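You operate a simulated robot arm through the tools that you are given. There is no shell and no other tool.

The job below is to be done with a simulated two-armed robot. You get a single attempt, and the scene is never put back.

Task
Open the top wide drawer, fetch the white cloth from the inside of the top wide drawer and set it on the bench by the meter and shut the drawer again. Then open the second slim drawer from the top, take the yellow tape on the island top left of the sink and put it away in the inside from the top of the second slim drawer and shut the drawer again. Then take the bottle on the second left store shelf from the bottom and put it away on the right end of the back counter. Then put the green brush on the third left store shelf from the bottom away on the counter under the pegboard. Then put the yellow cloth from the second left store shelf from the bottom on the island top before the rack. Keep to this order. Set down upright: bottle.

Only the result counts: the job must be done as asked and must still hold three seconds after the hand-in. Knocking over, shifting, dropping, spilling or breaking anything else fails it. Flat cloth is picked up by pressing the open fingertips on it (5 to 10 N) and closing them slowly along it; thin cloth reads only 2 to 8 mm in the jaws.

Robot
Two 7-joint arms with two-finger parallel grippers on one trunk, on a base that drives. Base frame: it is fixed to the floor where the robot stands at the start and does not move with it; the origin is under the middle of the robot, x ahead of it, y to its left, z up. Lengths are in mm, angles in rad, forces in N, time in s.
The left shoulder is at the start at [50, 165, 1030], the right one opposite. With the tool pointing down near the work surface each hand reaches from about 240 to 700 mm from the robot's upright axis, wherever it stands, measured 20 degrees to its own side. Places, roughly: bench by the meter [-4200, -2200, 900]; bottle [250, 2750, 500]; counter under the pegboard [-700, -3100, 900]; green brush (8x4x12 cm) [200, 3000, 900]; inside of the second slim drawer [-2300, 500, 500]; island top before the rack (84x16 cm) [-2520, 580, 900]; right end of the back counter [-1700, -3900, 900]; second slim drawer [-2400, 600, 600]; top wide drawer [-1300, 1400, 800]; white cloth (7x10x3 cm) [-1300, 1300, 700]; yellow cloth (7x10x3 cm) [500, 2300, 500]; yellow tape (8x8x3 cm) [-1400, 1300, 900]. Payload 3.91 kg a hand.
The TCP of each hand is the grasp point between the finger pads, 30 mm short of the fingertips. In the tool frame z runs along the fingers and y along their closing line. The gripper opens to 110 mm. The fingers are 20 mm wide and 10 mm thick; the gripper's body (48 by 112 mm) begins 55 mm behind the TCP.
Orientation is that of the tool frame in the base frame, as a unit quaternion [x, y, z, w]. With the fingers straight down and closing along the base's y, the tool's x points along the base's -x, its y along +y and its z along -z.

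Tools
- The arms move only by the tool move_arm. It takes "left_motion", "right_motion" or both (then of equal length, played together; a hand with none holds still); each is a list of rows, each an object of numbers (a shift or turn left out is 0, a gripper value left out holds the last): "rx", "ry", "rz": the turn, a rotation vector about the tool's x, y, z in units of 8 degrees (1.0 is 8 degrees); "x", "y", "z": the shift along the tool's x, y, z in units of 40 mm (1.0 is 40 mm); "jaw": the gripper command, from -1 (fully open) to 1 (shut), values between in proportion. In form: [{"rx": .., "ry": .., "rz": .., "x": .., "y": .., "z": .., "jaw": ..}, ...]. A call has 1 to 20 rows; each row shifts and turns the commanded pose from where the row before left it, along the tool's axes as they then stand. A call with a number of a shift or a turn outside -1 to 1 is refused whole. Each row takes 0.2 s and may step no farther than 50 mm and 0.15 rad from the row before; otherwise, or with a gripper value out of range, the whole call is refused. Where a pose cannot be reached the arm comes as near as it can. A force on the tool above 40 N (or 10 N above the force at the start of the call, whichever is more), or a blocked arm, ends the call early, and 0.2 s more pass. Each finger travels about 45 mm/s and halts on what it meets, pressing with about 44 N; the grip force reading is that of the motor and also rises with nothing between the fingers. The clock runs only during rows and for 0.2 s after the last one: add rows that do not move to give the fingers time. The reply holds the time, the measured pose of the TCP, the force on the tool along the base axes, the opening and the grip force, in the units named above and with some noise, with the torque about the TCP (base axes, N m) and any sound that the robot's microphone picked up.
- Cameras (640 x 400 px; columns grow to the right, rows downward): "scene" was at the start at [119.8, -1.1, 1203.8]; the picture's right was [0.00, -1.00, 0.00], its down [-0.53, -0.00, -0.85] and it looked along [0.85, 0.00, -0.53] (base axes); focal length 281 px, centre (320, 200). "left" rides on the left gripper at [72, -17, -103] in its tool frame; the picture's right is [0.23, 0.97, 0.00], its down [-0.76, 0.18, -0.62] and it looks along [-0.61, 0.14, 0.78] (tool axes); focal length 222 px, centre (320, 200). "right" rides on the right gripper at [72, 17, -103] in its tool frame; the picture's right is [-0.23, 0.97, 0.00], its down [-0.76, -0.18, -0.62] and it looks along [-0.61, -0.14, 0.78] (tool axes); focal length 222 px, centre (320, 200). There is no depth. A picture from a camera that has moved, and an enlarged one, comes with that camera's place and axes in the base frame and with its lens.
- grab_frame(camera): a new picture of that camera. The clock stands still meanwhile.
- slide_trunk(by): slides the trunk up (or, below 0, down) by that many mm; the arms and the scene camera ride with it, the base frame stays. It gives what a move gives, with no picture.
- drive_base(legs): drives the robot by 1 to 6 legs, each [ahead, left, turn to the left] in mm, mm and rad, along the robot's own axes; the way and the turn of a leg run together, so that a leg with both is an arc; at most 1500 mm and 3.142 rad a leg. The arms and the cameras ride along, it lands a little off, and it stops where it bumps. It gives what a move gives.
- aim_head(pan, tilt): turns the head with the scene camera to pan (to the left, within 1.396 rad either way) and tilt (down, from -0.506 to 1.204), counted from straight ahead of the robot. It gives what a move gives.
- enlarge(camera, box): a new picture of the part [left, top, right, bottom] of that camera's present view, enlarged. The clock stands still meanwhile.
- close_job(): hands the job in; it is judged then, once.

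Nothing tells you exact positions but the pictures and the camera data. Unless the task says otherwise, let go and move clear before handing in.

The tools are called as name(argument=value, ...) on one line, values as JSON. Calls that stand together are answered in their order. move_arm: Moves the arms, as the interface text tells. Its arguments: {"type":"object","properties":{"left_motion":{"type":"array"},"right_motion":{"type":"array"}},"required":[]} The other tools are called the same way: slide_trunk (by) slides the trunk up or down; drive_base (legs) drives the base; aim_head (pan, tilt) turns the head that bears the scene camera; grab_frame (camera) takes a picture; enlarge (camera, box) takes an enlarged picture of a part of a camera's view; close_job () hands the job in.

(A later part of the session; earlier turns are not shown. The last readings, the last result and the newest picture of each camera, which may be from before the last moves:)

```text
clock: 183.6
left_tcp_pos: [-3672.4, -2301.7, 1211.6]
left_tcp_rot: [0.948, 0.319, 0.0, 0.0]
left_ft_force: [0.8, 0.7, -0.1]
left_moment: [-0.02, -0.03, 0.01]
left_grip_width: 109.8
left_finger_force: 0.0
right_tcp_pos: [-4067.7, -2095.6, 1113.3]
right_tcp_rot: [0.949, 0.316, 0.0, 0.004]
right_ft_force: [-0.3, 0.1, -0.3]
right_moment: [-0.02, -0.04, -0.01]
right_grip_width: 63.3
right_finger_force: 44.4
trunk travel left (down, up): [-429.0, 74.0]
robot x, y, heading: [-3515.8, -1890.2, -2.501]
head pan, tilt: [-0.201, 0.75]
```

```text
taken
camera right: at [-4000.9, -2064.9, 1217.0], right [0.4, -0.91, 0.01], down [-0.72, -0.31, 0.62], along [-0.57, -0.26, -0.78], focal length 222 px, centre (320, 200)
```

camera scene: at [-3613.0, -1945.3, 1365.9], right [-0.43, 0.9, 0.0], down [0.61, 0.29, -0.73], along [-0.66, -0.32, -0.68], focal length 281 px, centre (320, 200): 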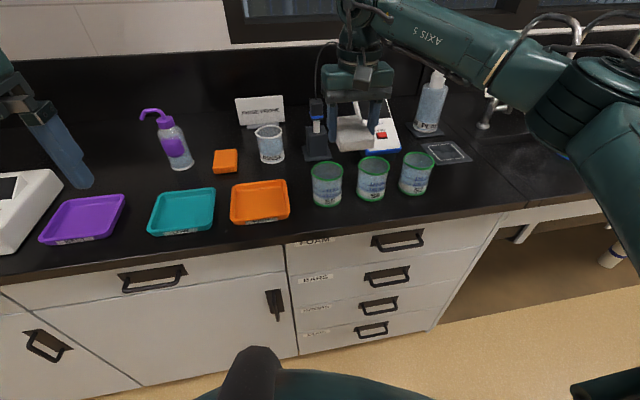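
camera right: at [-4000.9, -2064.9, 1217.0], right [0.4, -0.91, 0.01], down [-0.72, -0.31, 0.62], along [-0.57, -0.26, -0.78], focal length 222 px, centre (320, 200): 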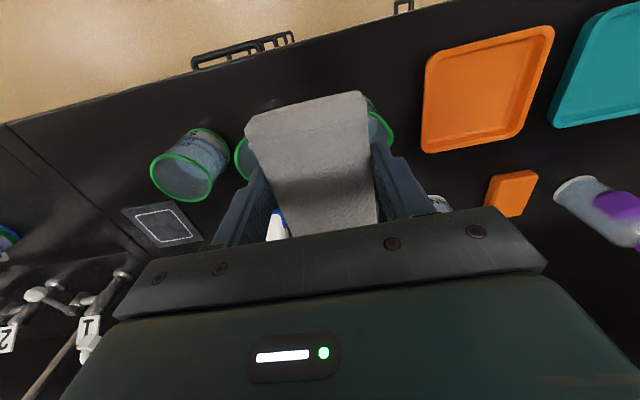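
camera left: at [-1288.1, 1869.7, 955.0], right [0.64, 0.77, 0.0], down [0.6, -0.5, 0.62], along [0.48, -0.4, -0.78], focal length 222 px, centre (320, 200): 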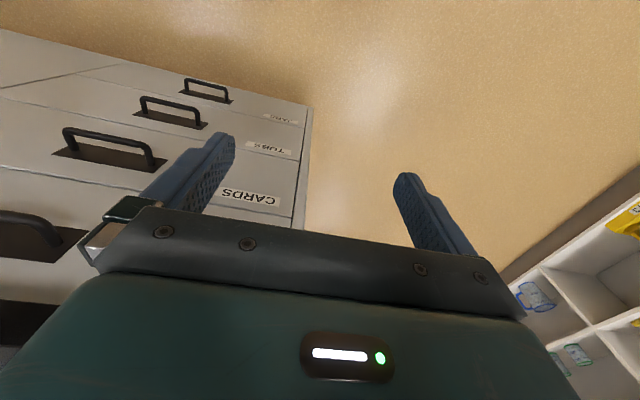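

The beakers' tops are near z 997 and the free strip is centred at about [-4197, -2156]. I'll drive 90 mm closer, then make the last shift with the arm while staying high.

drive_base(legs=[[90, 0, 0]])

```text
clock: 184.7
left_tcp_pos: [-3745.8, -2357.4, 1211.6]
left_tcp_rot: [0.948, 0.318, 0.0, 0.0]
left_ft_force: [-0.8, -0.2, 0.3]
left_moment: [-0.01, -0.04, 0.01]
left_grip_width: 110.2
left_finger_force: 0.1
right_tcp_pos: [-4139.9, -2150.3, 1113.0]
right_tcp_rot: [0.948, 0.317, 0.001, 0.004]
right_ft_force: [-0.7, 0.3, -0.1]
right_moment: [0.02, -0.02, 0.0]
right_grip_width: 63.4
right_finger_force: 44.3
trunk travel left (down, up): [-429.0, 74.0]
robot x, y, heading: [-3587.7, -1944.1, -2.493]
head pan, tilt: [-0.201, 0.75]
```

move_arm(right_motion=[{"x": -0.61, "y": -0.37}, {"x": -0.61, "y": -0.37}, {"z": 0.7}, {"z": 0.7}, {"z": 0.6}, {}])

enlarge(camera="scene", box=[200, 40, 480, 240])

grab_frame(camera="right")

```text
clock: 186.1
left_tcp_pos: [-3743.6, -2355.8, 1212.1]
left_tcp_rot: [0.948, 0.319, -0.001, 0.001]
left_ft_force: [-0.3, -0.7, -0.7]
left_moment: [0.0, 0.02, 0.03]
left_grip_width: 110.1
left_finger_force: 0.1
right_tcp_pos: [-4196.7, -2156.8, 1032.3]
right_tcp_rot: [0.948, 0.317, 0.001, 0.003]
right_ft_force: [0.5, 0.0, -0.7]
right_moment: [0.02, -0.02, -0.03]
right_grip_width: 63.5
right_finger_force: 44.5
trunk travel left (down, up): [-429.0, 74.0]
robot x, y, heading: [-3587.3, -1944.7, -2.492]
head pan, tilt: [-0.201, 0.75]
```

```text
2.00 times, centred on (340, 140) of scene
camera zoom: at [-3684.7, -1999.6, 1365.8], right [-0.43, 0.9, 0.0], down [0.61, 0.29, -0.73], along [-0.66, -0.32, -0.68], focal length 562 px, centre (280, 320)
```

zoom: 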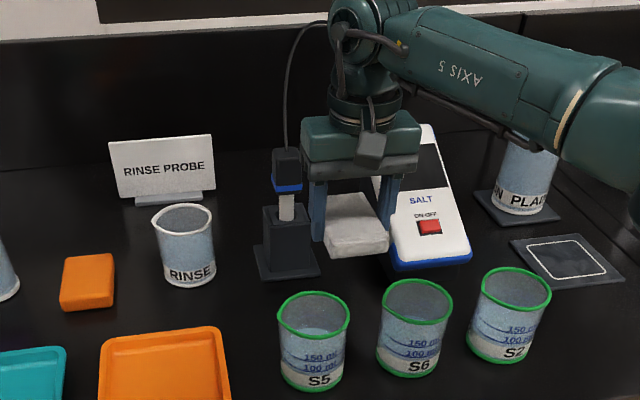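

```text
taken
camera right: at [-4128.8, -2125.7, 1137.0], right [0.4, -0.91, 0.01], down [-0.72, -0.31, 0.62], along [-0.57, -0.26, -0.78], focal length 222 px, centre (320, 200)
```

right: 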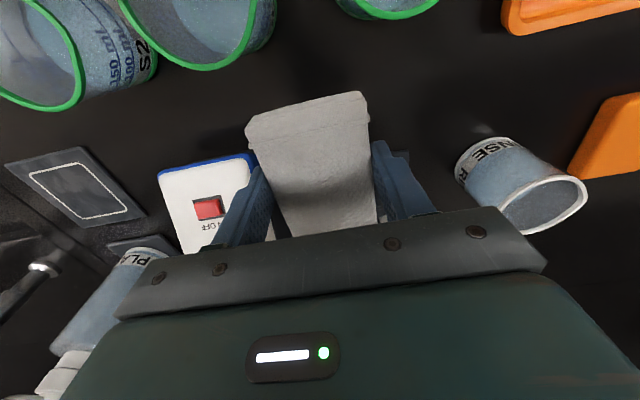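

Projected straight down, the cloth lands between the probe stand and the beakers. I'll shift back 8 mm for balance and lower most of the way.

move_arm(right_motion=[{"x": 0.2, "y": -0.1, "z": 0.4}, {"z": 0.5}, {"z": 0.5}, {"z": 0.4}, {"z": 0.3}, {}])

enlarge(camera="scene", box=[200, 40, 480, 240])

grab_frame(camera="right")

```text
clock: 187.5
left_tcp_pos: [-3745.3, -2356.0, 1211.0]
left_tcp_rot: [0.948, 0.319, 0.0, 0.0]
left_ft_force: [-0.6, -0.4, 0.2]
left_moment: [0.01, 0.0, -0.01]
left_grip_width: 110.2
left_finger_force: 0.0
right_tcp_pos: [-4194.4, -2149.2, 949.5]
right_tcp_rot: [0.948, 0.317, 0.0, 0.004]
right_ft_force: [-0.3, 0.7, 0.8]
right_moment: [-0.02, -0.01, -0.01]
right_grip_width: 63.6
right_finger_force: 43.9
trunk travel left (down, up): [-429.0, 74.0]
robot x, y, heading: [-3585.2, -1943.6, -2.496]
head pan, tilt: [-0.201, 0.75]
```

```text
2.00 times, centred on (340, 140) of scene
camera zoom: at [-3684.8, -1999.6, 1365.8], right [-0.43, 0.9, 0.0], down [0.61, 0.29, -0.73], along [-0.66, -0.32, -0.68], focal length 562 px, centre (280, 320)
```

zoom: 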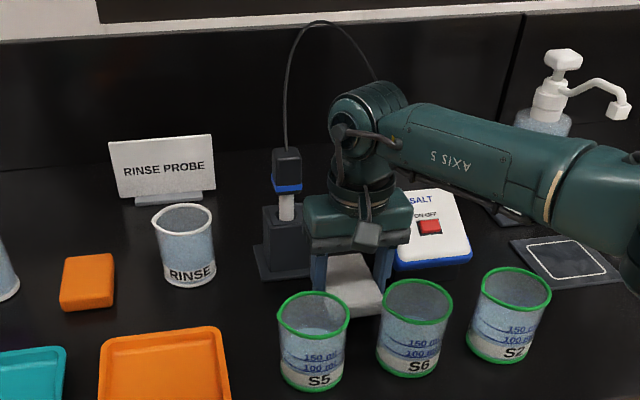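

```text
taken
camera right: at [-4125.0, -2118.5, 1053.3], right [0.4, -0.91, 0.01], down [-0.72, -0.31, 0.62], along [-0.57, -0.26, -0.78], focal length 222 px, centre (320, 200)
```

right: 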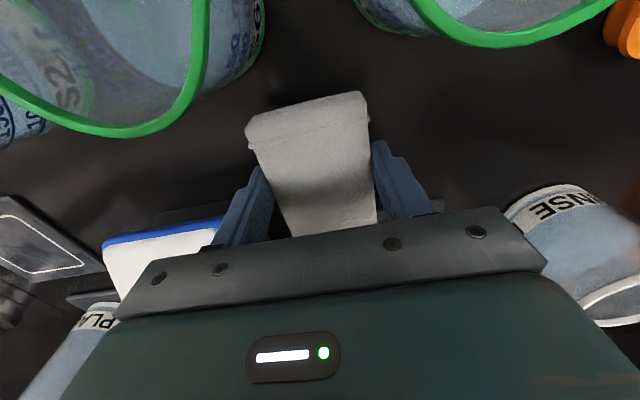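

It's clear on all sides. I'll lower the last stretch until the cloth touches the bench.

move_arm(right_motion=[{"z": 0.2}, {"z": 0.1}, {}])

```text
clock: 188.3
left_tcp_pos: [-3743.9, -2355.8, 1211.9]
left_tcp_rot: [0.948, 0.319, 0.0, 0.0]
left_ft_force: [-0.3, -0.2, 0.2]
left_moment: [-0.02, 0.02, 0.02]
left_grip_width: 110.0
left_finger_force: 0.0
right_tcp_pos: [-4192.0, -2149.8, 937.0]
right_tcp_rot: [0.948, 0.318, 0.0, 0.003]
right_ft_force: [1.4, -0.1, -0.6]
right_moment: [0.03, 0.0, 0.03]
right_grip_width: 63.3
right_finger_force: 44.0
trunk travel left (down, up): [-429.0, 74.0]
robot x, y, heading: [-3586.4, -1947.0, -2.492]
head pan, tilt: [-0.201, 0.75]
```

move_arm(right_motion=[{"z": 0.08}, {}])

move_arm(right_motion=[{"z": 0.06}, {}])

```text
clock: 188.9
left_tcp_pos: [-3744.7, -2356.6, 1211.6]
left_tcp_rot: [0.948, 0.319, 0.0, 0.0]
left_ft_force: [0.1, -0.3, -0.9]
left_moment: [0.01, -0.03, -0.02]
left_grip_width: 109.9
left_finger_force: 0.1
right_tcp_pos: [-4192.7, -2150.5, 934.9]
right_tcp_rot: [0.948, 0.317, 0.0, 0.005]
right_ft_force: [0.0, 0.5, -1.0]
right_moment: [0.03, 0.02, -0.03]
right_grip_width: 63.5
right_finger_force: 43.5
trunk travel left (down, up): [-429.0, 74.0]
robot x, y, heading: [-3589.0, -1943.6, -2.492]
head pan, tilt: [-0.201, 0.75]
```

```text
clock: 189.5
left_tcp_pos: [-3745.1, -2356.4, 1212.4]
left_tcp_rot: [0.947, 0.32, 0.0, 0.0]
left_ft_force: [0.4, -0.3, 1.0]
left_moment: [0.07, -0.04, 0.0]
left_grip_width: 110.2
left_finger_force: 0.1
right_tcp_pos: [-4193.9, -2149.2, 932.1]
right_tcp_rot: [0.948, 0.318, 0.0, 0.004]
right_ft_force: [-0.3, -0.7, -0.9]
right_moment: [0.0, -0.01, 0.02]
right_grip_width: 63.5
right_finger_force: 44.1
trunk travel left (down, up): [-429.0, 74.0]
robot x, y, heading: [-3588.8, -1945.5, -2.488]
head pan, tilt: [-0.201, 0.75]
```

move_arm(right_motion=[{"z": 0.08}, {}])

move_arm(right_motion=[{"z": 0.08}, {}])

move_arm(right_motion=[{"z": 0.08}, {}])

```text
clock: 190.1
left_tcp_pos: [-3745.0, -2356.5, 1212.5]
left_tcp_rot: [0.948, 0.319, -0.001, 0.001]
left_ft_force: [-0.1, -0.6, -1.1]
left_moment: [-0.04, -0.02, -0.03]
left_grip_width: 110.1
left_finger_force: 0.1
right_tcp_pos: [-4192.5, -2149.6, 930.7]
right_tcp_rot: [0.948, 0.318, 0.0, 0.004]
right_ft_force: [-0.9, 0.1, 8.0]
right_moment: [0.39, -0.1, 0.04]
right_grip_width: 63.6
right_finger_force: 44.0
trunk travel left (down, up): [-429.0, 74.0]
robot x, y, heading: [-3588.3, -1943.5, -2.494]
head pan, tilt: [-0.201, 0.75]
```

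```text
clock: 190.7
left_tcp_pos: [-3742.3, -2355.1, 1213.2]
left_tcp_rot: [0.948, 0.319, -0.002, 0.001]
left_ft_force: [0.1, -0.6, 0.4]
left_moment: [-0.01, -0.03, -0.03]
left_grip_width: 109.8
left_finger_force: 0.1
right_tcp_pos: [-4192.6, -2149.1, 930.4]
right_tcp_rot: [0.949, 0.317, -0.003, 0.005]
right_ft_force: [-3.1, 1.5, 27.1]
right_moment: [1.22, -0.21, 0.03]
right_grip_width: 63.7
right_finger_force: 44.0
trunk travel left (down, up): [-429.0, 74.0]
robot x, y, heading: [-3585.1, -1945.2, -2.49]
head pan, tilt: [-0.201, 0.75]
```

```text
clock: 191.3
left_tcp_pos: [-3742.1, -2355.2, 1212.9]
left_tcp_rot: [0.948, 0.319, -0.002, 0.001]
left_ft_force: [-0.4, -0.3, -0.2]
left_moment: [0.01, 0.0, 0.01]
left_grip_width: 110.0
left_finger_force: 0.1
right_tcp_pos: [-4193.1, -2149.8, 930.2]
right_tcp_rot: [0.949, 0.316, -0.005, 0.006]
right_ft_force: [7.0, 3.9, 15.3]
right_moment: [0.8, -0.23, -0.35]
right_grip_width: 63.6
right_finger_force: 43.5
trunk travel left (down, up): [-429.0, 74.0]
robot x, y, heading: [-3588.9, -1944.0, -2.495]
head pan, tilt: [-0.201, 0.75]
stopped in row 2 (right hand): the force on the tool passed its limit at 40 N (the readings are from after the stop); the commanded pose is now the measured one
```

The cloth rests on the bench. I'll relieve the press slightly, open a little, and lift straight off.

move_arm(right_motion=[{"z": -0.05}, {"jaw": 0.0}, {"jaw": -0.3}, {"jaw": -0.5}, {"jaw": -0.5}, {"z": -0.2}, {"z": -0.4}, {"z": -0.6}, {"z": -0.8}, {"z": -0.8}, {"z": -0.8}, {"z": -0.8}])

grab_frame(camera="right")

enlarge(camera="scene", box=[200, 40, 480, 240])

```text
clock: 193.9
left_tcp_pos: [-3744.5, -2355.6, 1213.3]
left_tcp_rot: [0.948, 0.32, -0.001, 0.0]
left_ft_force: [-0.3, 0.8, 0.4]
left_moment: [0.0, 0.01, 0.02]
left_grip_width: 109.7
left_finger_force: 0.1
right_tcp_pos: [-4193.6, -2146.6, 1107.4]
right_tcp_rot: [0.949, 0.316, -0.003, 0.006]
right_ft_force: [0.2, -0.2, -0.1]
right_moment: [-0.02, -0.01, 0.01]
right_grip_width: 82.5
right_finger_force: 0.1
trunk travel left (down, up): [-429.0, 74.0]
robot x, y, heading: [-3589.5, -1947.1, -2.493]
head pan, tilt: [-0.201, 0.75]
```

```text
taken
camera right: at [-4125.0, -2116.6, 1209.4], right [0.4, -0.92, 0.01], down [-0.71, -0.31, 0.63], along [-0.57, -0.26, -0.78], focal length 222 px, centre (320, 200)
```

right: 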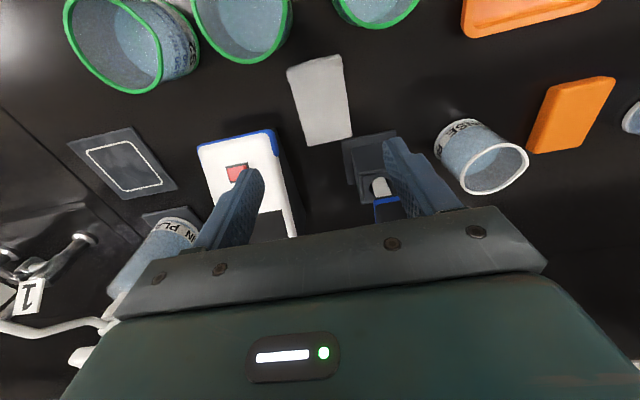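

```text
2.00 times, centred on (340, 140) of scene
camera zoom: at [-3684.4, -1999.5, 1365.8], right [-0.43, 0.9, 0.0], down [0.61, 0.29, -0.73], along [-0.66, -0.32, -0.68], focal length 562 px, centre (280, 320)
```

zoom: 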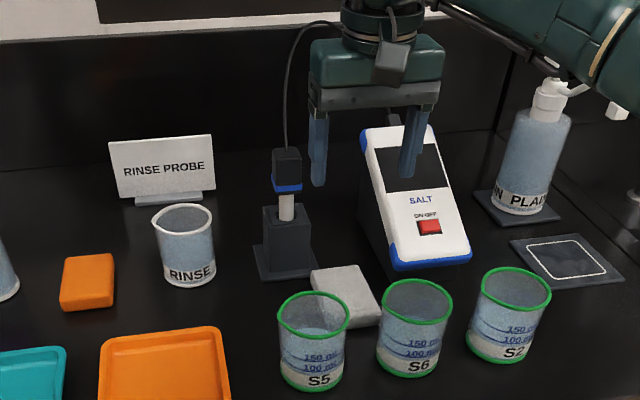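

The white cloth rests on the bench in front of the meter and nothing else was moved. I'll back straight out, then return to the island to shut the wide drawer.

drive_base(legs=[[-420, 0, 0], [0, -1250, 0], [0, -1250, 0], [0, 0, 1.561], [0, 1250, 0], [0, 1150, 0]])

aim_head(pan=0.3, tilt=0.45)

grab_frame(camera="scene")

```text
clock: 242.7
left_tcp_pos: [-2426.2, 1587.0, 1212.9]
left_tcp_rot: [0.447, 0.895, -0.001, 0.001]
left_ft_force: [0.2, 0.2, 0.4]
left_moment: [-0.01, -0.04, 0.02]
left_grip_width: 110.0
left_finger_force: 0.0
right_tcp_pos: [-2637.0, 1137.9, 1106.6]
right_tcp_rot: [0.448, 0.894, 0.002, 0.006]
right_ft_force: [0.9, -0.1, -0.2]
right_moment: [0.0, -0.01, 0.02]
right_grip_width: 82.4
right_finger_force: 0.0
trunk travel left (down, up): [-429.0, 74.0]
robot x, y, heading: [-2835.7, 1750.8, -0.929]
head pan, tilt: [-0.201, 0.75]
```

```text
clock: 243.6
left_tcp_pos: [-2427.3, 1586.3, 1212.1]
left_tcp_rot: [0.446, 0.895, -0.001, 0.001]
left_ft_force: [-0.8, 0.1, 0.1]
left_moment: [0.05, -0.01, 0.02]
left_grip_width: 110.4
left_finger_force: 0.0
right_tcp_pos: [-2636.2, 1137.7, 1106.6]
right_tcp_rot: [0.448, 0.894, 0.002, 0.006]
right_ft_force: [-0.1, -0.3, 0.0]
right_moment: [-0.03, 0.01, -0.03]
right_grip_width: 82.5
right_finger_force: 0.1
trunk travel left (down, up): [-429.0, 74.0]
robot x, y, heading: [-2839.1, 1745.6, -0.93]
head pan, tilt: [0.3, 0.45]
```

```text
taken
camera scene: at [-2745.0, 1666.7, 1392.2], right [-0.59, -0.81, 0.0], down [-0.35, 0.26, -0.9], along [0.73, -0.53, -0.44], focal length 281 px, centre (320, 200)
```

scene: 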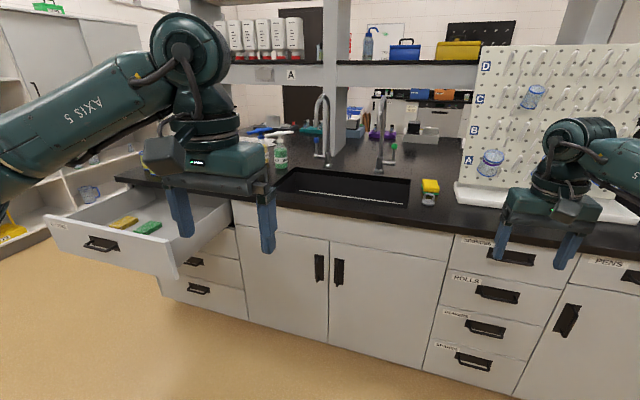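

The slim drawer column is visible; the second from the top is labelled ROLLS, with its handle near [-2499, 693, 635]. First I go left to shut the wide drawer: I'll position myself, pitch the right hand 45° forward with jaws shut, and lower the trunk.

drive_base(legs=[[0, 1080, 0]])

move_arm(right_motion=[{"ry": -0.9375, "jaw": 1}, {"ry": -0.9375}, {"ry": -0.9375}, {"ry": -0.9375}, {"ry": -0.9375}, {"ry": -0.9375}, {}])

slide_trunk(by=-310)

aim_head(pan=-0.2, tilt=0.6)

grab_frame(camera="scene")

```text
clock: 253.4
left_tcp_pos: [-1558.1, 2245.9, 1211.5]
left_tcp_rot: [0.443, 0.897, 0.0, 0.002]
left_ft_force: [-0.3, 0.1, 1.4]
left_moment: [-0.04, 0.01, 0.0]
left_grip_width: 110.0
left_finger_force: 0.2
right_tcp_pos: [-1765.3, 1795.4, 1105.6]
right_tcp_rot: [0.444, 0.896, 0.002, 0.005]
right_ft_force: [0.3, 0.3, 0.0]
right_moment: [-0.01, 0.01, -0.02]
right_grip_width: 82.5
right_finger_force: 0.0
trunk travel left (down, up): [-429.0, 74.0]
robot x, y, heading: [-1973.3, 2401.4, -0.921]
head pan, tilt: [0.3, 0.45]
```

```text
clock: 255.0
left_tcp_pos: [-1559.6, 2246.4, 1212.5]
left_tcp_rot: [0.443, 0.897, 0.0, 0.0]
left_ft_force: [0.1, 0.5, -0.2]
left_moment: [0.0, -0.01, -0.02]
left_grip_width: 110.1
left_finger_force: 0.0
right_tcp_pos: [-1765.4, 1796.0, 1106.8]
right_tcp_rot: [0.411, 0.825, -0.169, 0.349]
right_ft_force: [-0.5, -0.9, 0.1]
right_moment: [0.01, 0.03, 0.01]
right_grip_width: 0.0
right_finger_force: 37.4
trunk travel left (down, up): [-429.0, 74.0]
robot x, y, heading: [-1967.9, 2404.7, -0.916]
head pan, tilt: [0.3, 0.45]
```

```text
clock: 258.1
left_tcp_pos: [-1559.6, 2246.5, 901.9]
left_tcp_rot: [0.442, 0.897, 0.0, 0.001]
left_ft_force: [0.8, -0.3, -0.5]
left_moment: [0.01, -0.02, -0.03]
left_grip_width: 109.8
left_finger_force: 0.2
right_tcp_pos: [-1765.0, 1795.6, 796.7]
right_tcp_rot: [0.411, 0.825, -0.168, 0.349]
right_ft_force: [0.5, 0.1, -0.5]
right_moment: [-0.01, -0.03, 0.01]
right_grip_width: 0.1
right_finger_force: 36.6
trunk travel left (down, up): [-119.0, 384.0]
robot x, y, heading: [-1973.9, 2399.8, -0.914]
head pan, tilt: [0.3, 0.45]
```

```text
clock: 259.0
left_tcp_pos: [-1559.1, 2245.9, 901.6]
left_tcp_rot: [0.442, 0.897, 0.0, 0.001]
left_ft_force: [-0.5, 0.3, 0.5]
left_moment: [-0.01, -0.02, -0.01]
left_grip_width: 110.0
left_finger_force: 0.2
right_tcp_pos: [-1765.1, 1796.1, 796.3]
right_tcp_rot: [0.412, 0.825, -0.169, 0.348]
right_ft_force: [-0.8, -0.1, -0.3]
right_moment: [-0.05, 0.01, -0.02]
right_grip_width: 0.0
right_finger_force: 37.8
trunk travel left (down, up): [-119.0, 384.0]
robot x, y, heading: [-1970.9, 2402.7, -0.919]
head pan, tilt: [-0.201, 0.6]
```

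```text
taken
camera scene: at [-1914.0, 2297.3, 1068.7], right [-0.9, -0.44, 0.0], down [-0.25, 0.51, -0.83], along [0.36, -0.74, -0.56], focal length 281 px, centre (320, 200)
```

scene: 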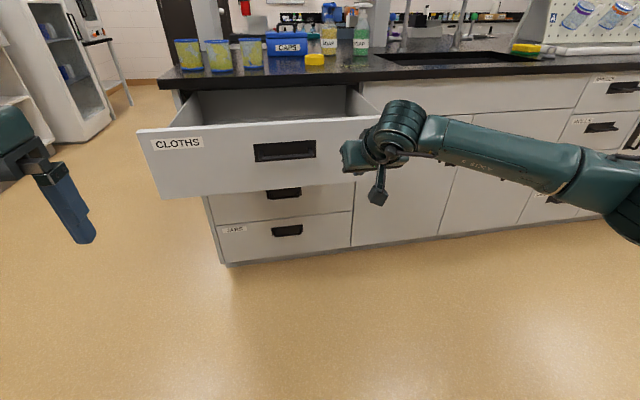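

The hand faces the right part of the drawer front, about 140 mm to the side of the handle. I'll drive forward to push the drawer mostly shut.

drive_base(legs=[[200, 0, -0.01]])

grab_frame(camera="scene")

```text
clock: 260.6
left_tcp_pos: [-1438.7, 2080.5, 901.9]
left_tcp_rot: [0.447, 0.895, -0.001, 0.001]
left_ft_force: [-0.7, 0.2, 0.1]
left_moment: [-0.01, -0.02, -0.01]
left_grip_width: 109.9
left_finger_force: 0.0
right_tcp_pos: [-1649.4, 1633.7, 796.9]
right_tcp_rot: [0.416, 0.823, -0.17, 0.347]
right_ft_force: [0.6, -1.2, -1.2]
right_moment: [-0.03, 0.0, -0.03]
right_grip_width: 0.0
right_finger_force: 38.1
trunk travel left (down, up): [-119.0, 384.0]
robot x, y, heading: [-1849.3, 2239.6, -0.928]
head pan, tilt: [-0.201, 0.6]
```

```text
taken
camera scene: at [-1793.8, 2136.2, 1068.7], right [-0.9, -0.43, 0.0], down [-0.24, 0.51, -0.83], along [0.35, -0.75, -0.56], focal length 281 px, centre (320, 200)
```

scene: 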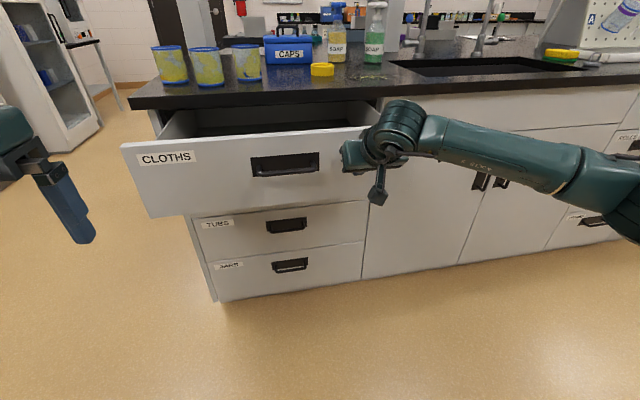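

The drawer is being pushed in. I'll continue.

drive_base(legs=[[180, 0, 0]])

drive_base(legs=[[50, 0, 0]])

grab_frame(camera="scene")

```text
clock: 262.1
left_tcp_pos: [-1333.0, 1936.8, 902.3]
left_tcp_rot: [0.449, 0.894, 0.0, 0.001]
left_ft_force: [-1.0, -0.4, -0.1]
left_moment: [-0.01, -0.01, -0.01]
left_grip_width: 110.0
left_finger_force: 0.1
right_tcp_pos: [-1545.2, 1489.7, 795.2]
right_tcp_rot: [0.417, 0.823, -0.171, 0.346]
right_ft_force: [0.2, -0.3, -0.4]
right_moment: [0.02, 0.02, 0.0]
right_grip_width: 0.1
right_finger_force: 37.7
trunk travel left (down, up): [-119.0, 384.0]
robot x, y, heading: [-1744.3, 2098.7, -0.928]
head pan, tilt: [-0.201, 0.6]
```

```text
clock: 263.1
left_tcp_pos: [-1302.8, 1897.0, 902.4]
left_tcp_rot: [0.449, 0.894, -0.001, 0.002]
left_ft_force: [0.1, -0.3, 0.1]
left_moment: [-0.02, 0.03, 0.02]
left_grip_width: 110.2
left_finger_force: 0.1
right_tcp_pos: [-1514.7, 1448.6, 797.1]
right_tcp_rot: [0.416, 0.823, -0.171, 0.347]
right_ft_force: [-0.2, 0.1, 1.3]
right_moment: [0.01, 0.0, -0.03]
right_grip_width: 0.0
right_finger_force: 37.5
trunk travel left (down, up): [-119.0, 384.0]
robot x, y, heading: [-1712.5, 2054.3, -0.93]
head pan, tilt: [-0.201, 0.6]
```

```text
taken
camera scene: at [-1657.4, 1952.3, 1068.7], right [-0.91, -0.42, 0.0], down [-0.24, 0.51, -0.83], along [0.35, -0.75, -0.56], focal length 281 px, centre (320, 200)
```

scene: 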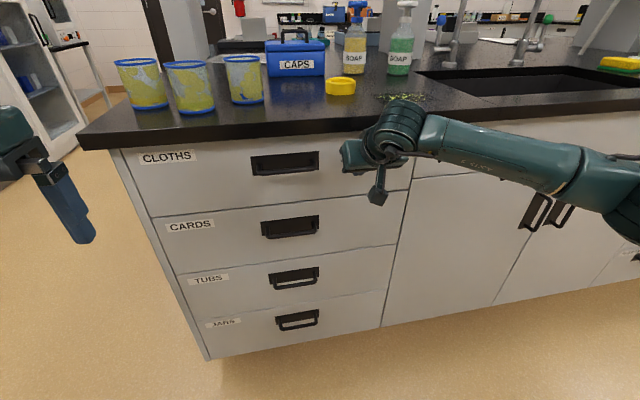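

The drawer looks almost shut. I'll check the gap closely.

enlarge(camera="scene", box=[70, 110, 430, 335])

grab_frame(camera="right")

```text
1.78 times, centred on (250, 222) of scene
camera zoom: at [-1657.4, 1952.3, 1068.7], right [-0.91, -0.42, 0.0], down [-0.24, 0.51, -0.83], along [0.35, -0.75, -0.56], focal length 500 px, centre (444, 160)
```

zoom: 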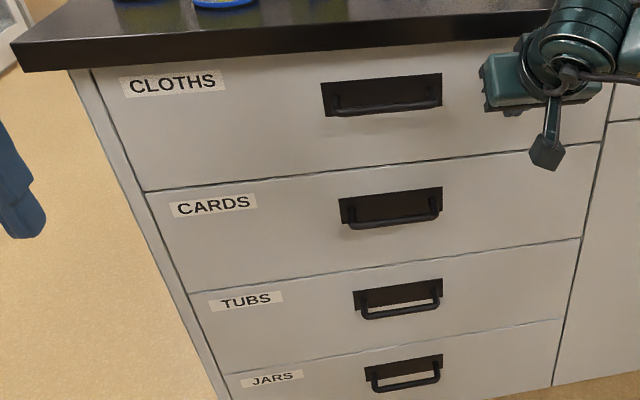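

```text
taken
camera right: at [-1575.4, 1559.3, 816.9], right [0.88, 0.45, 0.17], down [-0.1, -0.18, 0.98], along [0.47, -0.87, -0.12], focal length 222 px, centre (320, 200)
```

right: 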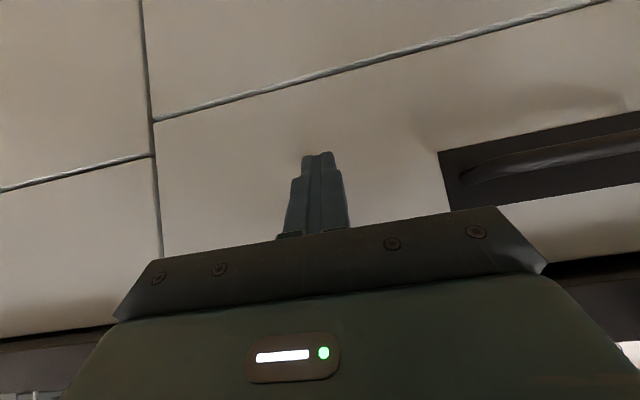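

The drawer front looks flush with the ones below. I'll nudge it forward with the arm to be sure it's fully shut.

move_arm(right_motion=[{"x": -0.18, "z": 0.18}, {"x": -0.18, "z": 0.18}, {}])

```text
clock: 263.7
left_tcp_pos: [-1305.6, 1897.8, 902.5]
left_tcp_rot: [0.45, 0.893, -0.001, 0.003]
left_ft_force: [-0.3, -0.4, 0.0]
left_moment: [0.0, 0.01, 0.01]
left_grip_width: 109.9
left_finger_force: 0.2
right_tcp_pos: [-1508.6, 1439.9, 796.9]
right_tcp_rot: [0.418, 0.824, -0.168, 0.343]
right_ft_force: [-12.1, 14.8, 7.7]
right_moment: [0.03, 0.05, -0.06]
right_grip_width: 0.3
right_finger_force: 37.7
trunk travel left (down, up): [-119.0, 384.0]
robot x, y, heading: [-1716.4, 2059.5, -0.934]
head pan, tilt: [-0.201, 0.6]
stopped in row 2 (right hand): the force on the tool passed its limit at 54 N (the readings are from after the stop); the commanded pose is now the measured one
```

The push met a firm stop, so the wide drawer is shut. Next I back off, move right to the slim drawers, and turn the right hand to grip the ROLLS handle.

drive_base(legs=[[-330, 0, 0], [0, -1363, 0]])

move_arm(right_motion=[{"rz": -0.9375, "jaw": 0.0}, {"rz": -0.9375}, {"rz": -0.9375}, {"rz": -0.9375}, {"rz": -0.9375}, {"rz": -0.9375}, {"rz": -0.9375}, {"rz": -0.9375}, {"rz": -0.9375}, {"rz": -0.9375}, {"rz": -0.9375}, {"rz": -0.9375}, {}])

aim_head(pan=0, tilt=0.6)

grab_frame(camera="scene")

grab_frame(camera="right")

```text
clock: 277.6
left_tcp_pos: [-2596.4, 1351.6, 901.5]
left_tcp_rot: [0.449, 0.894, 0.0, 0.0]
left_ft_force: [-0.3, -0.3, -0.5]
left_moment: [0.05, 0.03, 0.01]
left_grip_width: 109.9
left_finger_force: 0.1
right_tcp_pos: [-2799.1, 893.8, 793.6]
right_tcp_rot: [0.418, 0.825, -0.167, 0.341]
right_ft_force: [-0.8, -0.2, 0.2]
right_moment: [0.05, -0.01, -0.03]
right_grip_width: 0.0
right_finger_force: 37.6
trunk travel left (down, up): [-119.0, 384.0]
robot x, y, heading: [-3002.7, 1512.5, -0.935]
head pan, tilt: [-0.201, 0.6]
```

```text
clock: 280.4
left_tcp_pos: [-2596.3, 1350.4, 902.3]
left_tcp_rot: [0.449, 0.893, -0.001, 0.001]
left_ft_force: [-0.3, -0.8, 0.8]
left_moment: [0.0, -0.01, -0.04]
left_grip_width: 109.8
left_finger_force: 0.0
right_tcp_pos: [-2797.7, 934.5, 760.1]
right_tcp_rot: [-0.286, 0.877, -0.365, 0.124]
right_ft_force: [0.5, -0.5, 0.1]
right_moment: [-0.01, 0.02, 0.0]
right_grip_width: 55.0
right_finger_force: 0.1
right hand out of reach, approached as far as the arm can: row 10, 11, 12
trunk travel left (down, up): [-119.0, 384.0]
robot x, y, heading: [-3006.3, 1510.9, -0.936]
head pan, tilt: [-0.201, 0.6]
```

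```text
clock: 281.1
left_tcp_pos: [-2597.8, 1352.0, 902.4]
left_tcp_rot: [0.45, 0.893, 0.0, 0.001]
left_ft_force: [0.5, 0.3, 0.7]
left_moment: [0.0, 0.02, 0.0]
left_grip_width: 110.3
left_finger_force: 0.0
right_tcp_pos: [-2800.4, 934.2, 761.3]
right_tcp_rot: [-0.286, 0.877, -0.365, 0.124]
right_ft_force: [-1.0, -0.2, 0.5]
right_moment: [0.02, 0.02, 0.0]
right_grip_width: 55.0
right_finger_force: 0.0
trunk travel left (down, up): [-119.0, 384.0]
robot x, y, heading: [-3004.0, 1511.3, -0.932]
head pan, tilt: [0.0, 0.6]
```

```text
taken
camera scene: at [-2935.4, 1416.8, 1068.7], right [-0.8, -0.59, 0.0], down [-0.34, 0.45, -0.83], along [0.49, -0.66, -0.56], focal length 281 px, centre (320, 200)
```

scene: 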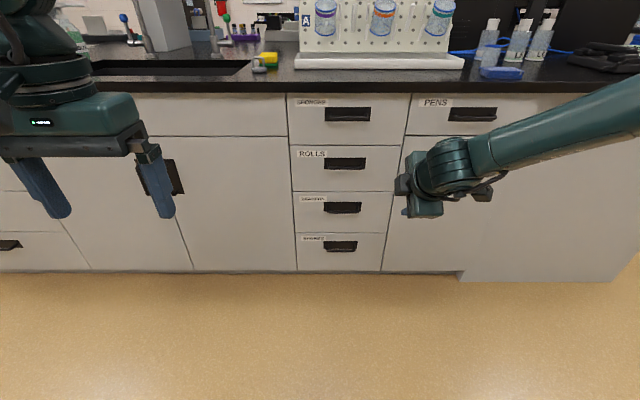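

```text
taken
camera right: at [-2908.7, 959.9, 821.1], right [-0.22, 0.69, -0.69], down [0.42, 0.7, 0.57], along [0.88, -0.17, -0.44], focal length 222 px, centre (320, 200)
```

right: 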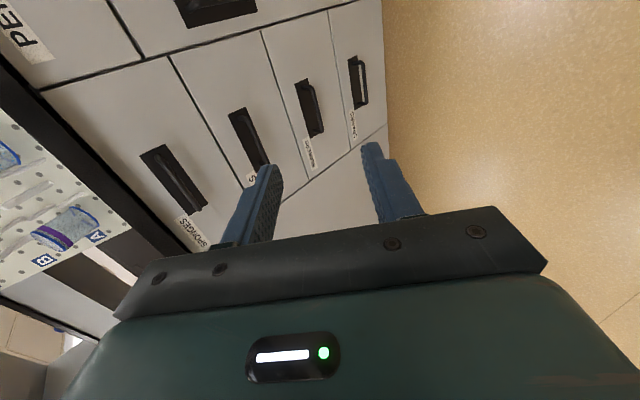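

The hand is rolled correctly with a 45° down pitch. I'll lower the trunk fully, flatten the pitch somewhat, and look at the ROLLS handle again.

slide_trunk(by=-117)

move_arm(right_motion=[{"rx": 0.8}, {"rx": 0.8}, {"rx": 0.8}, {}])

enlarge(camera="scene", box=[270, 50, 450, 200])

grab_frame(camera="right")

```text
clock: 282.6
left_tcp_pos: [-2596.4, 1350.1, 785.1]
left_tcp_rot: [0.449, 0.893, -0.001, 0.001]
left_ft_force: [-0.6, 0.3, -0.1]
left_moment: [0.03, 0.0, 0.05]
left_grip_width: 110.0
left_finger_force: 0.1
right_tcp_pos: [-2799.7, 933.9, 644.5]
right_tcp_rot: [-0.284, 0.878, -0.364, 0.124]
right_ft_force: [-0.4, 0.0, -0.3]
right_moment: [-0.02, -0.02, 0.02]
right_grip_width: 55.1
right_finger_force: 0.0
trunk travel left (down, up): [-2.0, 501.0]
robot x, y, heading: [-3007.2, 1513.0, -0.933]
head pan, tilt: [0.0, 0.6]
```

```text
clock: 283.6
left_tcp_pos: [-2597.6, 1351.0, 786.3]
left_tcp_rot: [0.449, 0.893, 0.0, 0.001]
left_ft_force: [-0.1, -0.3, 0.4]
left_moment: [0.01, 0.0, -0.02]
left_grip_width: 109.9
left_finger_force: 0.0
right_tcp_pos: [-2797.7, 934.1, 644.7]
right_tcp_rot: [-0.26, 0.804, -0.507, 0.17]
right_ft_force: [0.0, -1.0, -0.2]
right_moment: [0.0, 0.03, -0.01]
right_grip_width: 55.2
right_finger_force: 0.1
trunk travel left (down, up): [-2.0, 501.0]
robot x, y, heading: [-3004.9, 1511.8, -0.932]
head pan, tilt: [0.0, 0.6]
```

```text
2.67 times, centred on (360, 125) of scene
camera zoom: at [-2935.4, 1416.8, 951.7], right [-0.8, -0.6, 0.0], down [-0.34, 0.45, -0.83], along [0.49, -0.66, -0.56], focal length 750 px, centre (213, 400)
```

zoom: 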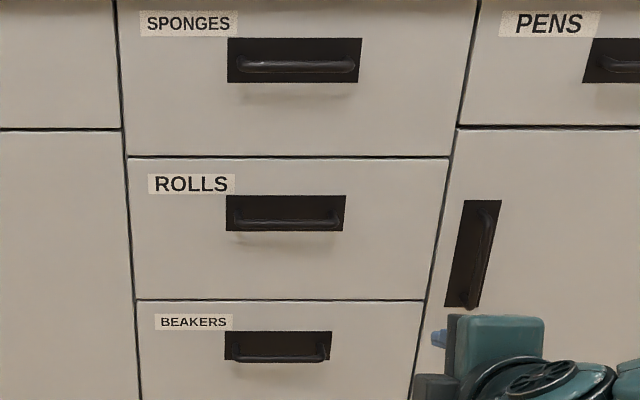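

```text
taken
camera right: at [-2917.4, 972.3, 672.5], right [-0.06, 0.48, -0.88], down [0.32, 0.84, 0.44], along [0.94, -0.26, -0.2], focal length 222 px, centre (320, 200)
```

right: 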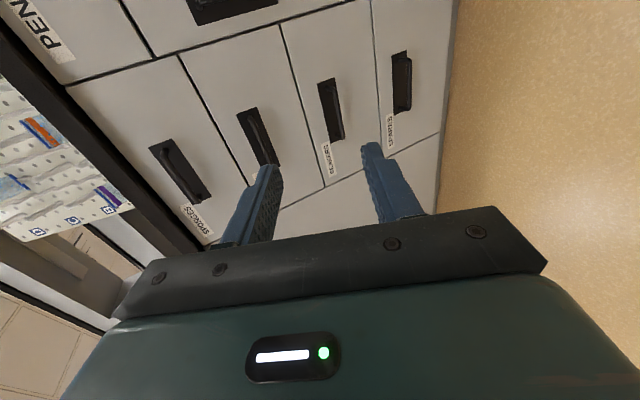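

The hand is now at a 26° pitch. The ROLLS handle is about 370 mm ahead of it, 86 mm to the left and 13 mm lower. I'll drive the base left and forward to line up.

drive_base(legs=[[0, 86, 0], [280, 0, 0]])

grab_frame(camera="right")

grab_frame(camera="scene")

```text
clock: 286.6
left_tcp_pos: [-2363.6, 1178.2, 786.2]
left_tcp_rot: [0.451, 0.893, 0.0, 0.001]
left_ft_force: [-0.1, 0.9, -0.4]
left_moment: [0.02, -0.05, 0.0]
left_grip_width: 110.1
left_finger_force: 0.0
right_tcp_pos: [-2566.0, 761.1, 644.7]
right_tcp_rot: [-0.26, 0.805, -0.506, 0.17]
right_ft_force: [0.6, 0.1, -0.7]
right_moment: [0.0, 0.0, 0.03]
right_grip_width: 55.1
right_finger_force: 0.0
trunk travel left (down, up): [-2.0, 501.0]
robot x, y, heading: [-2773.0, 1338.2, -0.929]
head pan, tilt: [0.0, 0.6]
```

```text
taken
camera right: at [-2684.0, 799.9, 672.8], right [-0.06, 0.48, -0.88], down [0.32, 0.84, 0.44], along [0.94, -0.26, -0.2], focal length 222 px, centre (320, 200)
```

right: 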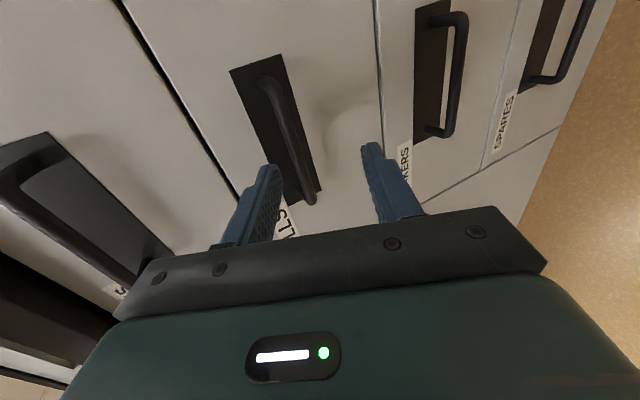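

```text
taken
camera scene: at [-2701.7, 1244.5, 951.7], right [-0.8, -0.59, 0.0], down [-0.34, 0.45, -0.83], along [0.49, -0.66, -0.56], focal length 281 px, centre (320, 200)
```

scene: 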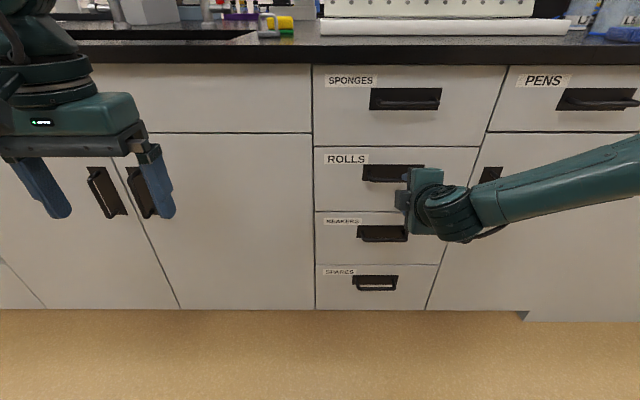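

The bar is 93 mm ahead, laterally aligned and about 14 mm lower than the TCP. I'll advance in two stages.

move_arm(right_motion=[{"z": 0.65, "y": -0.1}, {"z": 0.65, "y": -0.25}, {}])

grab_frame(camera="right")

enlarge(camera="scene", box=[310, 100, 510, 260])

```text
clock: 287.4
left_tcp_pos: [-2364.0, 1178.5, 786.7]
left_tcp_rot: [0.45, 0.893, -0.001, 0.001]
left_ft_force: [-0.1, -0.8, 0.0]
left_moment: [0.04, 0.02, 0.02]
left_grip_width: 109.7
left_finger_force: 0.1
right_tcp_pos: [-2534.5, 720.0, 635.2]
right_tcp_rot: [-0.26, 0.805, -0.506, 0.17]
right_ft_force: [-0.5, -0.2, -0.3]
right_moment: [0.0, -0.01, 0.0]
right_grip_width: 55.1
right_finger_force: 0.1
trunk travel left (down, up): [-2.0, 501.0]
robot x, y, heading: [-2773.6, 1343.9, -0.935]
head pan, tilt: [0.0, 0.6]
```

```text
taken
camera right: at [-2652.4, 757.3, 662.6], right [-0.06, 0.48, -0.88], down [0.32, 0.84, 0.44], along [0.94, -0.26, -0.2], focal length 222 px, centre (320, 200)
```

right: 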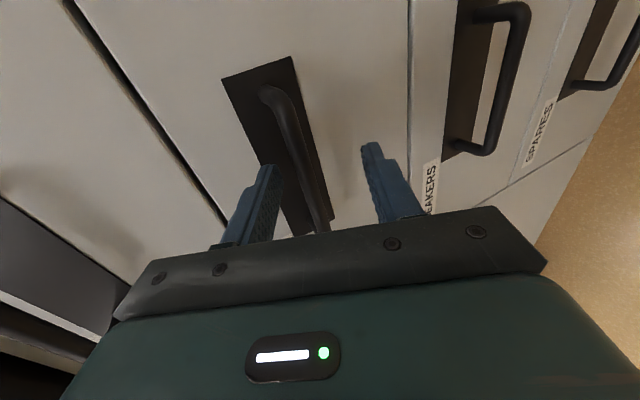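

```text
2.50 times, centred on (410, 180) of scene
camera zoom: at [-2701.6, 1244.5, 951.7], right [-0.8, -0.59, 0.0], down [-0.34, 0.45, -0.83], along [0.49, -0.66, -0.56], focal length 703 px, centre (95, 250)
```

zoom: 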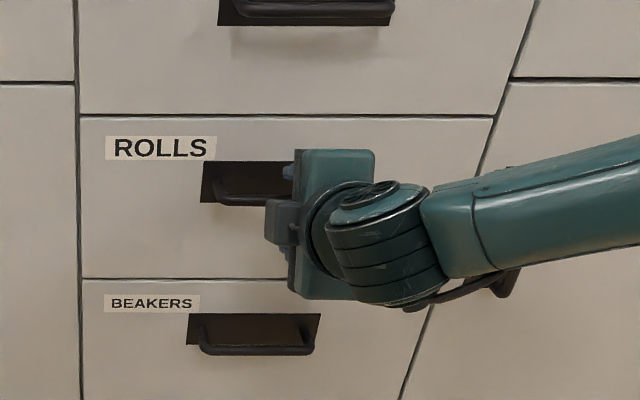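

The bar is between the fingers' span. I'll advance the last 30 mm and close on it.

move_arm(right_motion=[{"z": 0.35, "y": -0.16}, {"z": 0.3, "y": -0.16}, {}])

grab_frame(camera="right")

```text
clock: 287.8
left_tcp_pos: [-2365.1, 1178.3, 786.1]
left_tcp_rot: [0.45, 0.893, -0.001, 0.001]
left_ft_force: [1.1, 0.2, 0.0]
left_moment: [-0.06, 0.02, -0.02]
left_grip_width: 110.0
left_finger_force: 0.1
right_tcp_pos: [-2528.0, 709.7, 635.5]
right_tcp_rot: [-0.26, 0.805, -0.505, 0.171]
right_ft_force: [-13.1, 14.2, 5.0]
right_moment: [-0.48, -0.41, -0.05]
right_grip_width: 53.2
right_finger_force: 0.0
trunk travel left (down, up): [-2.0, 501.0]
robot x, y, heading: [-2772.2, 1342.4, -0.938]
head pan, tilt: [0.0, 0.6]
stopped in row 2 (right hand): the force on the tool passed its limit at 48 N (the readings are from after the stop); the commanded pose is now the measured one
```

```text
taken
camera right: at [-2646.5, 748.8, 664.0], right [-0.06, 0.48, -0.88], down [0.33, 0.84, 0.44], along [0.94, -0.26, -0.2], focal length 222 px, centre (320, 200)
```

right: 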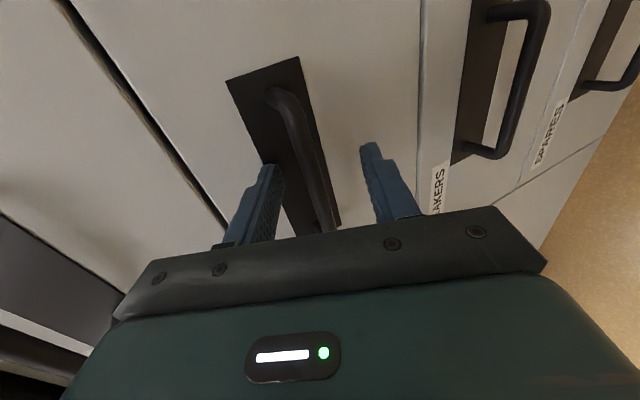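

The upper fingertip just touches the drawer face, with the bar already between the tips. I'll narrow the jaws, re-centre slightly upward, and then close.

move_arm(right_motion=[{"z": -0.1, "jaw": 0.3}, {"jaw": 0.3}, {"jaw": 0.3}, {"y": -0.2}, {"z": 0.15}, {}])

grab_frame(camera="right")

```text
clock: 289.1
left_tcp_pos: [-2365.1, 1180.1, 786.7]
left_tcp_rot: [0.452, 0.892, -0.001, 0.001]
left_ft_force: [0.2, 0.2, 0.4]
left_moment: [0.0, -0.03, 0.01]
left_grip_width: 109.9
left_finger_force: 0.0
right_tcp_pos: [-2525.9, 708.5, 643.2]
right_tcp_rot: [-0.258, 0.806, -0.505, 0.17]
right_ft_force: [-15.8, 15.7, 7.3]
right_moment: [-0.46, -0.4, -0.11]
right_grip_width: 37.4
right_finger_force: 0.0
trunk travel left (down, up): [-2.0, 501.0]
robot x, y, heading: [-2773.0, 1339.4, -0.937]
head pan, tilt: [0.0, 0.6]
stopped in row 6 (right hand): the force on the tool passed its limit at 42 N (the readings are from after the stop); the commanded pose is now the measured one
```

```text
taken
camera right: at [-2644.5, 746.0, 671.4], right [-0.05, 0.48, -0.88], down [0.33, 0.84, 0.44], along [0.94, -0.26, -0.2], focal length 222 px, centre (320, 200)
```

right: 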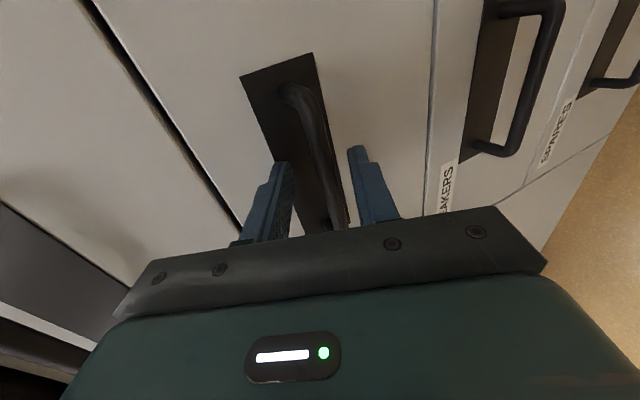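

The bar is centred between the fingers now. I'll close.

move_arm(right_motion=[{"z": -0.03, "jaw": 0.6}, {"jaw": 0.8}, {"jaw": 1}, {"jaw": 1}, {"jaw": 1}])

grab_frame(camera="right")

```text
clock: 290.4
left_tcp_pos: [-2363.2, 1176.8, 784.9]
left_tcp_rot: [0.451, 0.893, 0.0, 0.0]
left_ft_force: [-0.4, 0.1, 0.4]
left_moment: [0.03, -0.03, 0.01]
left_grip_width: 109.7
left_finger_force: 0.1
right_tcp_pos: [-2526.3, 706.8, 637.1]
right_tcp_rot: [-0.261, 0.807, -0.502, 0.168]
right_ft_force: [-0.8, 3.2, -16.0]
right_moment: [-0.52, 0.87, 0.23]
right_grip_width: 10.8
right_finger_force: 44.7
trunk travel left (down, up): [-2.0, 501.0]
robot x, y, heading: [-2775.3, 1339.7, -0.938]
head pan, tilt: [0.0, 0.6]
```

```text
taken
camera right: at [-2644.2, 745.4, 667.0], right [-0.06, 0.48, -0.87], down [0.33, 0.84, 0.44], along [0.94, -0.26, -0.21], focal length 222 px, centre (320, 200)
```

right: 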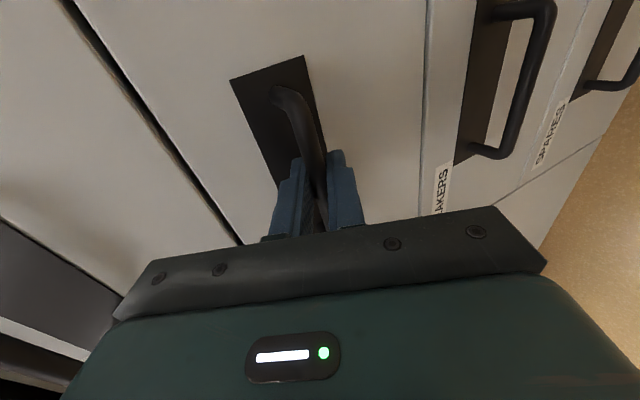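

Gripped (10.8 mm). I'll pull the ROLLS drawer open by driving back.

drive_base(legs=[[-150, 0, 0]])

grab_frame(camera="scene")

```text
clock: 291.7
left_tcp_pos: [-2452.0, 1298.0, 784.7]
left_tcp_rot: [0.45, 0.893, 0.001, 0.001]
left_ft_force: [-0.1, 0.0, -0.3]
left_moment: [-0.02, -0.03, 0.04]
left_grip_width: 109.8
left_finger_force: 0.2
right_tcp_pos: [-2613.2, 826.5, 638.1]
right_tcp_rot: [-0.259, 0.808, -0.502, 0.169]
right_ft_force: [-1.3, -0.4, -20.3]
right_moment: [-0.41, 0.77, 0.3]
right_grip_width: 10.5
right_finger_force: 45.2
trunk travel left (down, up): [-2.0, 501.0]
robot x, y, heading: [-2861.9, 1461.9, -0.937]
head pan, tilt: [0.0, 0.6]
```

```text
taken
camera scene: at [-2790.4, 1363.9, 951.4], right [-0.8, -0.59, 0.0], down [-0.34, 0.46, -0.82], along [0.49, -0.66, -0.57], focal length 281 px, centre (320, 200)
```

scene: 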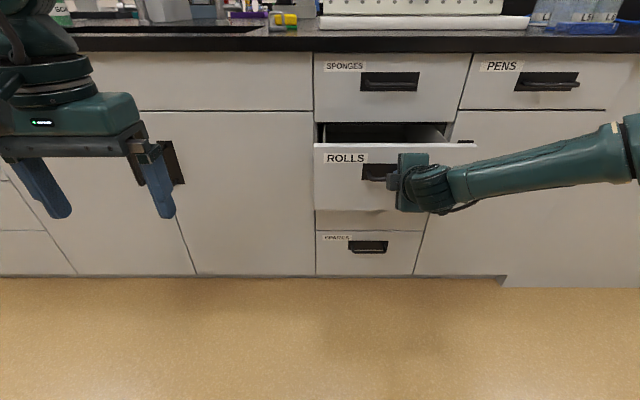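

The ROLLS drawer is opening. I'll pull another 170 mm.

drive_base(legs=[[-170, 0, 0]])

grab_frame(camera="scene")

```text
clock: 293.2
left_tcp_pos: [-2552.4, 1433.6, 784.6]
left_tcp_rot: [0.45, 0.893, 0.0, 0.0]
left_ft_force: [0.7, -0.3, -0.5]
left_moment: [-0.04, 0.0, 0.01]
left_grip_width: 109.8
left_finger_force: 0.0
right_tcp_pos: [-2713.6, 962.8, 637.7]
right_tcp_rot: [-0.26, 0.808, -0.501, 0.17]
right_ft_force: [-0.1, 0.8, -10.2]
right_moment: [-0.56, 0.87, -0.03]
right_grip_width: 10.9
right_finger_force: 45.2
trunk travel left (down, up): [-2.0, 501.0]
robot x, y, heading: [-2962.0, 1596.1, -0.935]
head pan, tilt: [0.0, 0.6]
```

```text
taken
camera scene: at [-2890.1, 1499.3, 951.5], right [-0.8, -0.59, 0.0], down [-0.34, 0.46, -0.82], along [0.49, -0.66, -0.57], focal length 281 px, centre (320, 200)
```

scene: 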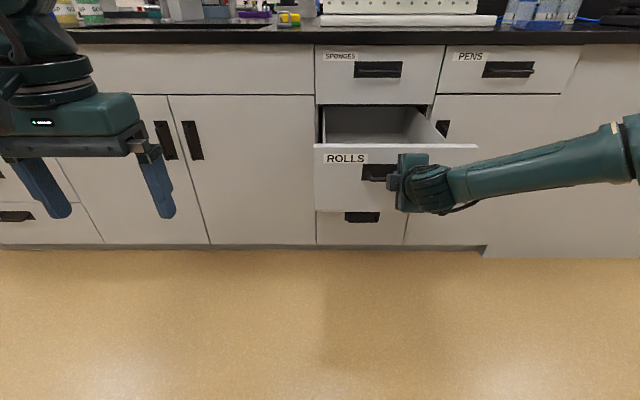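

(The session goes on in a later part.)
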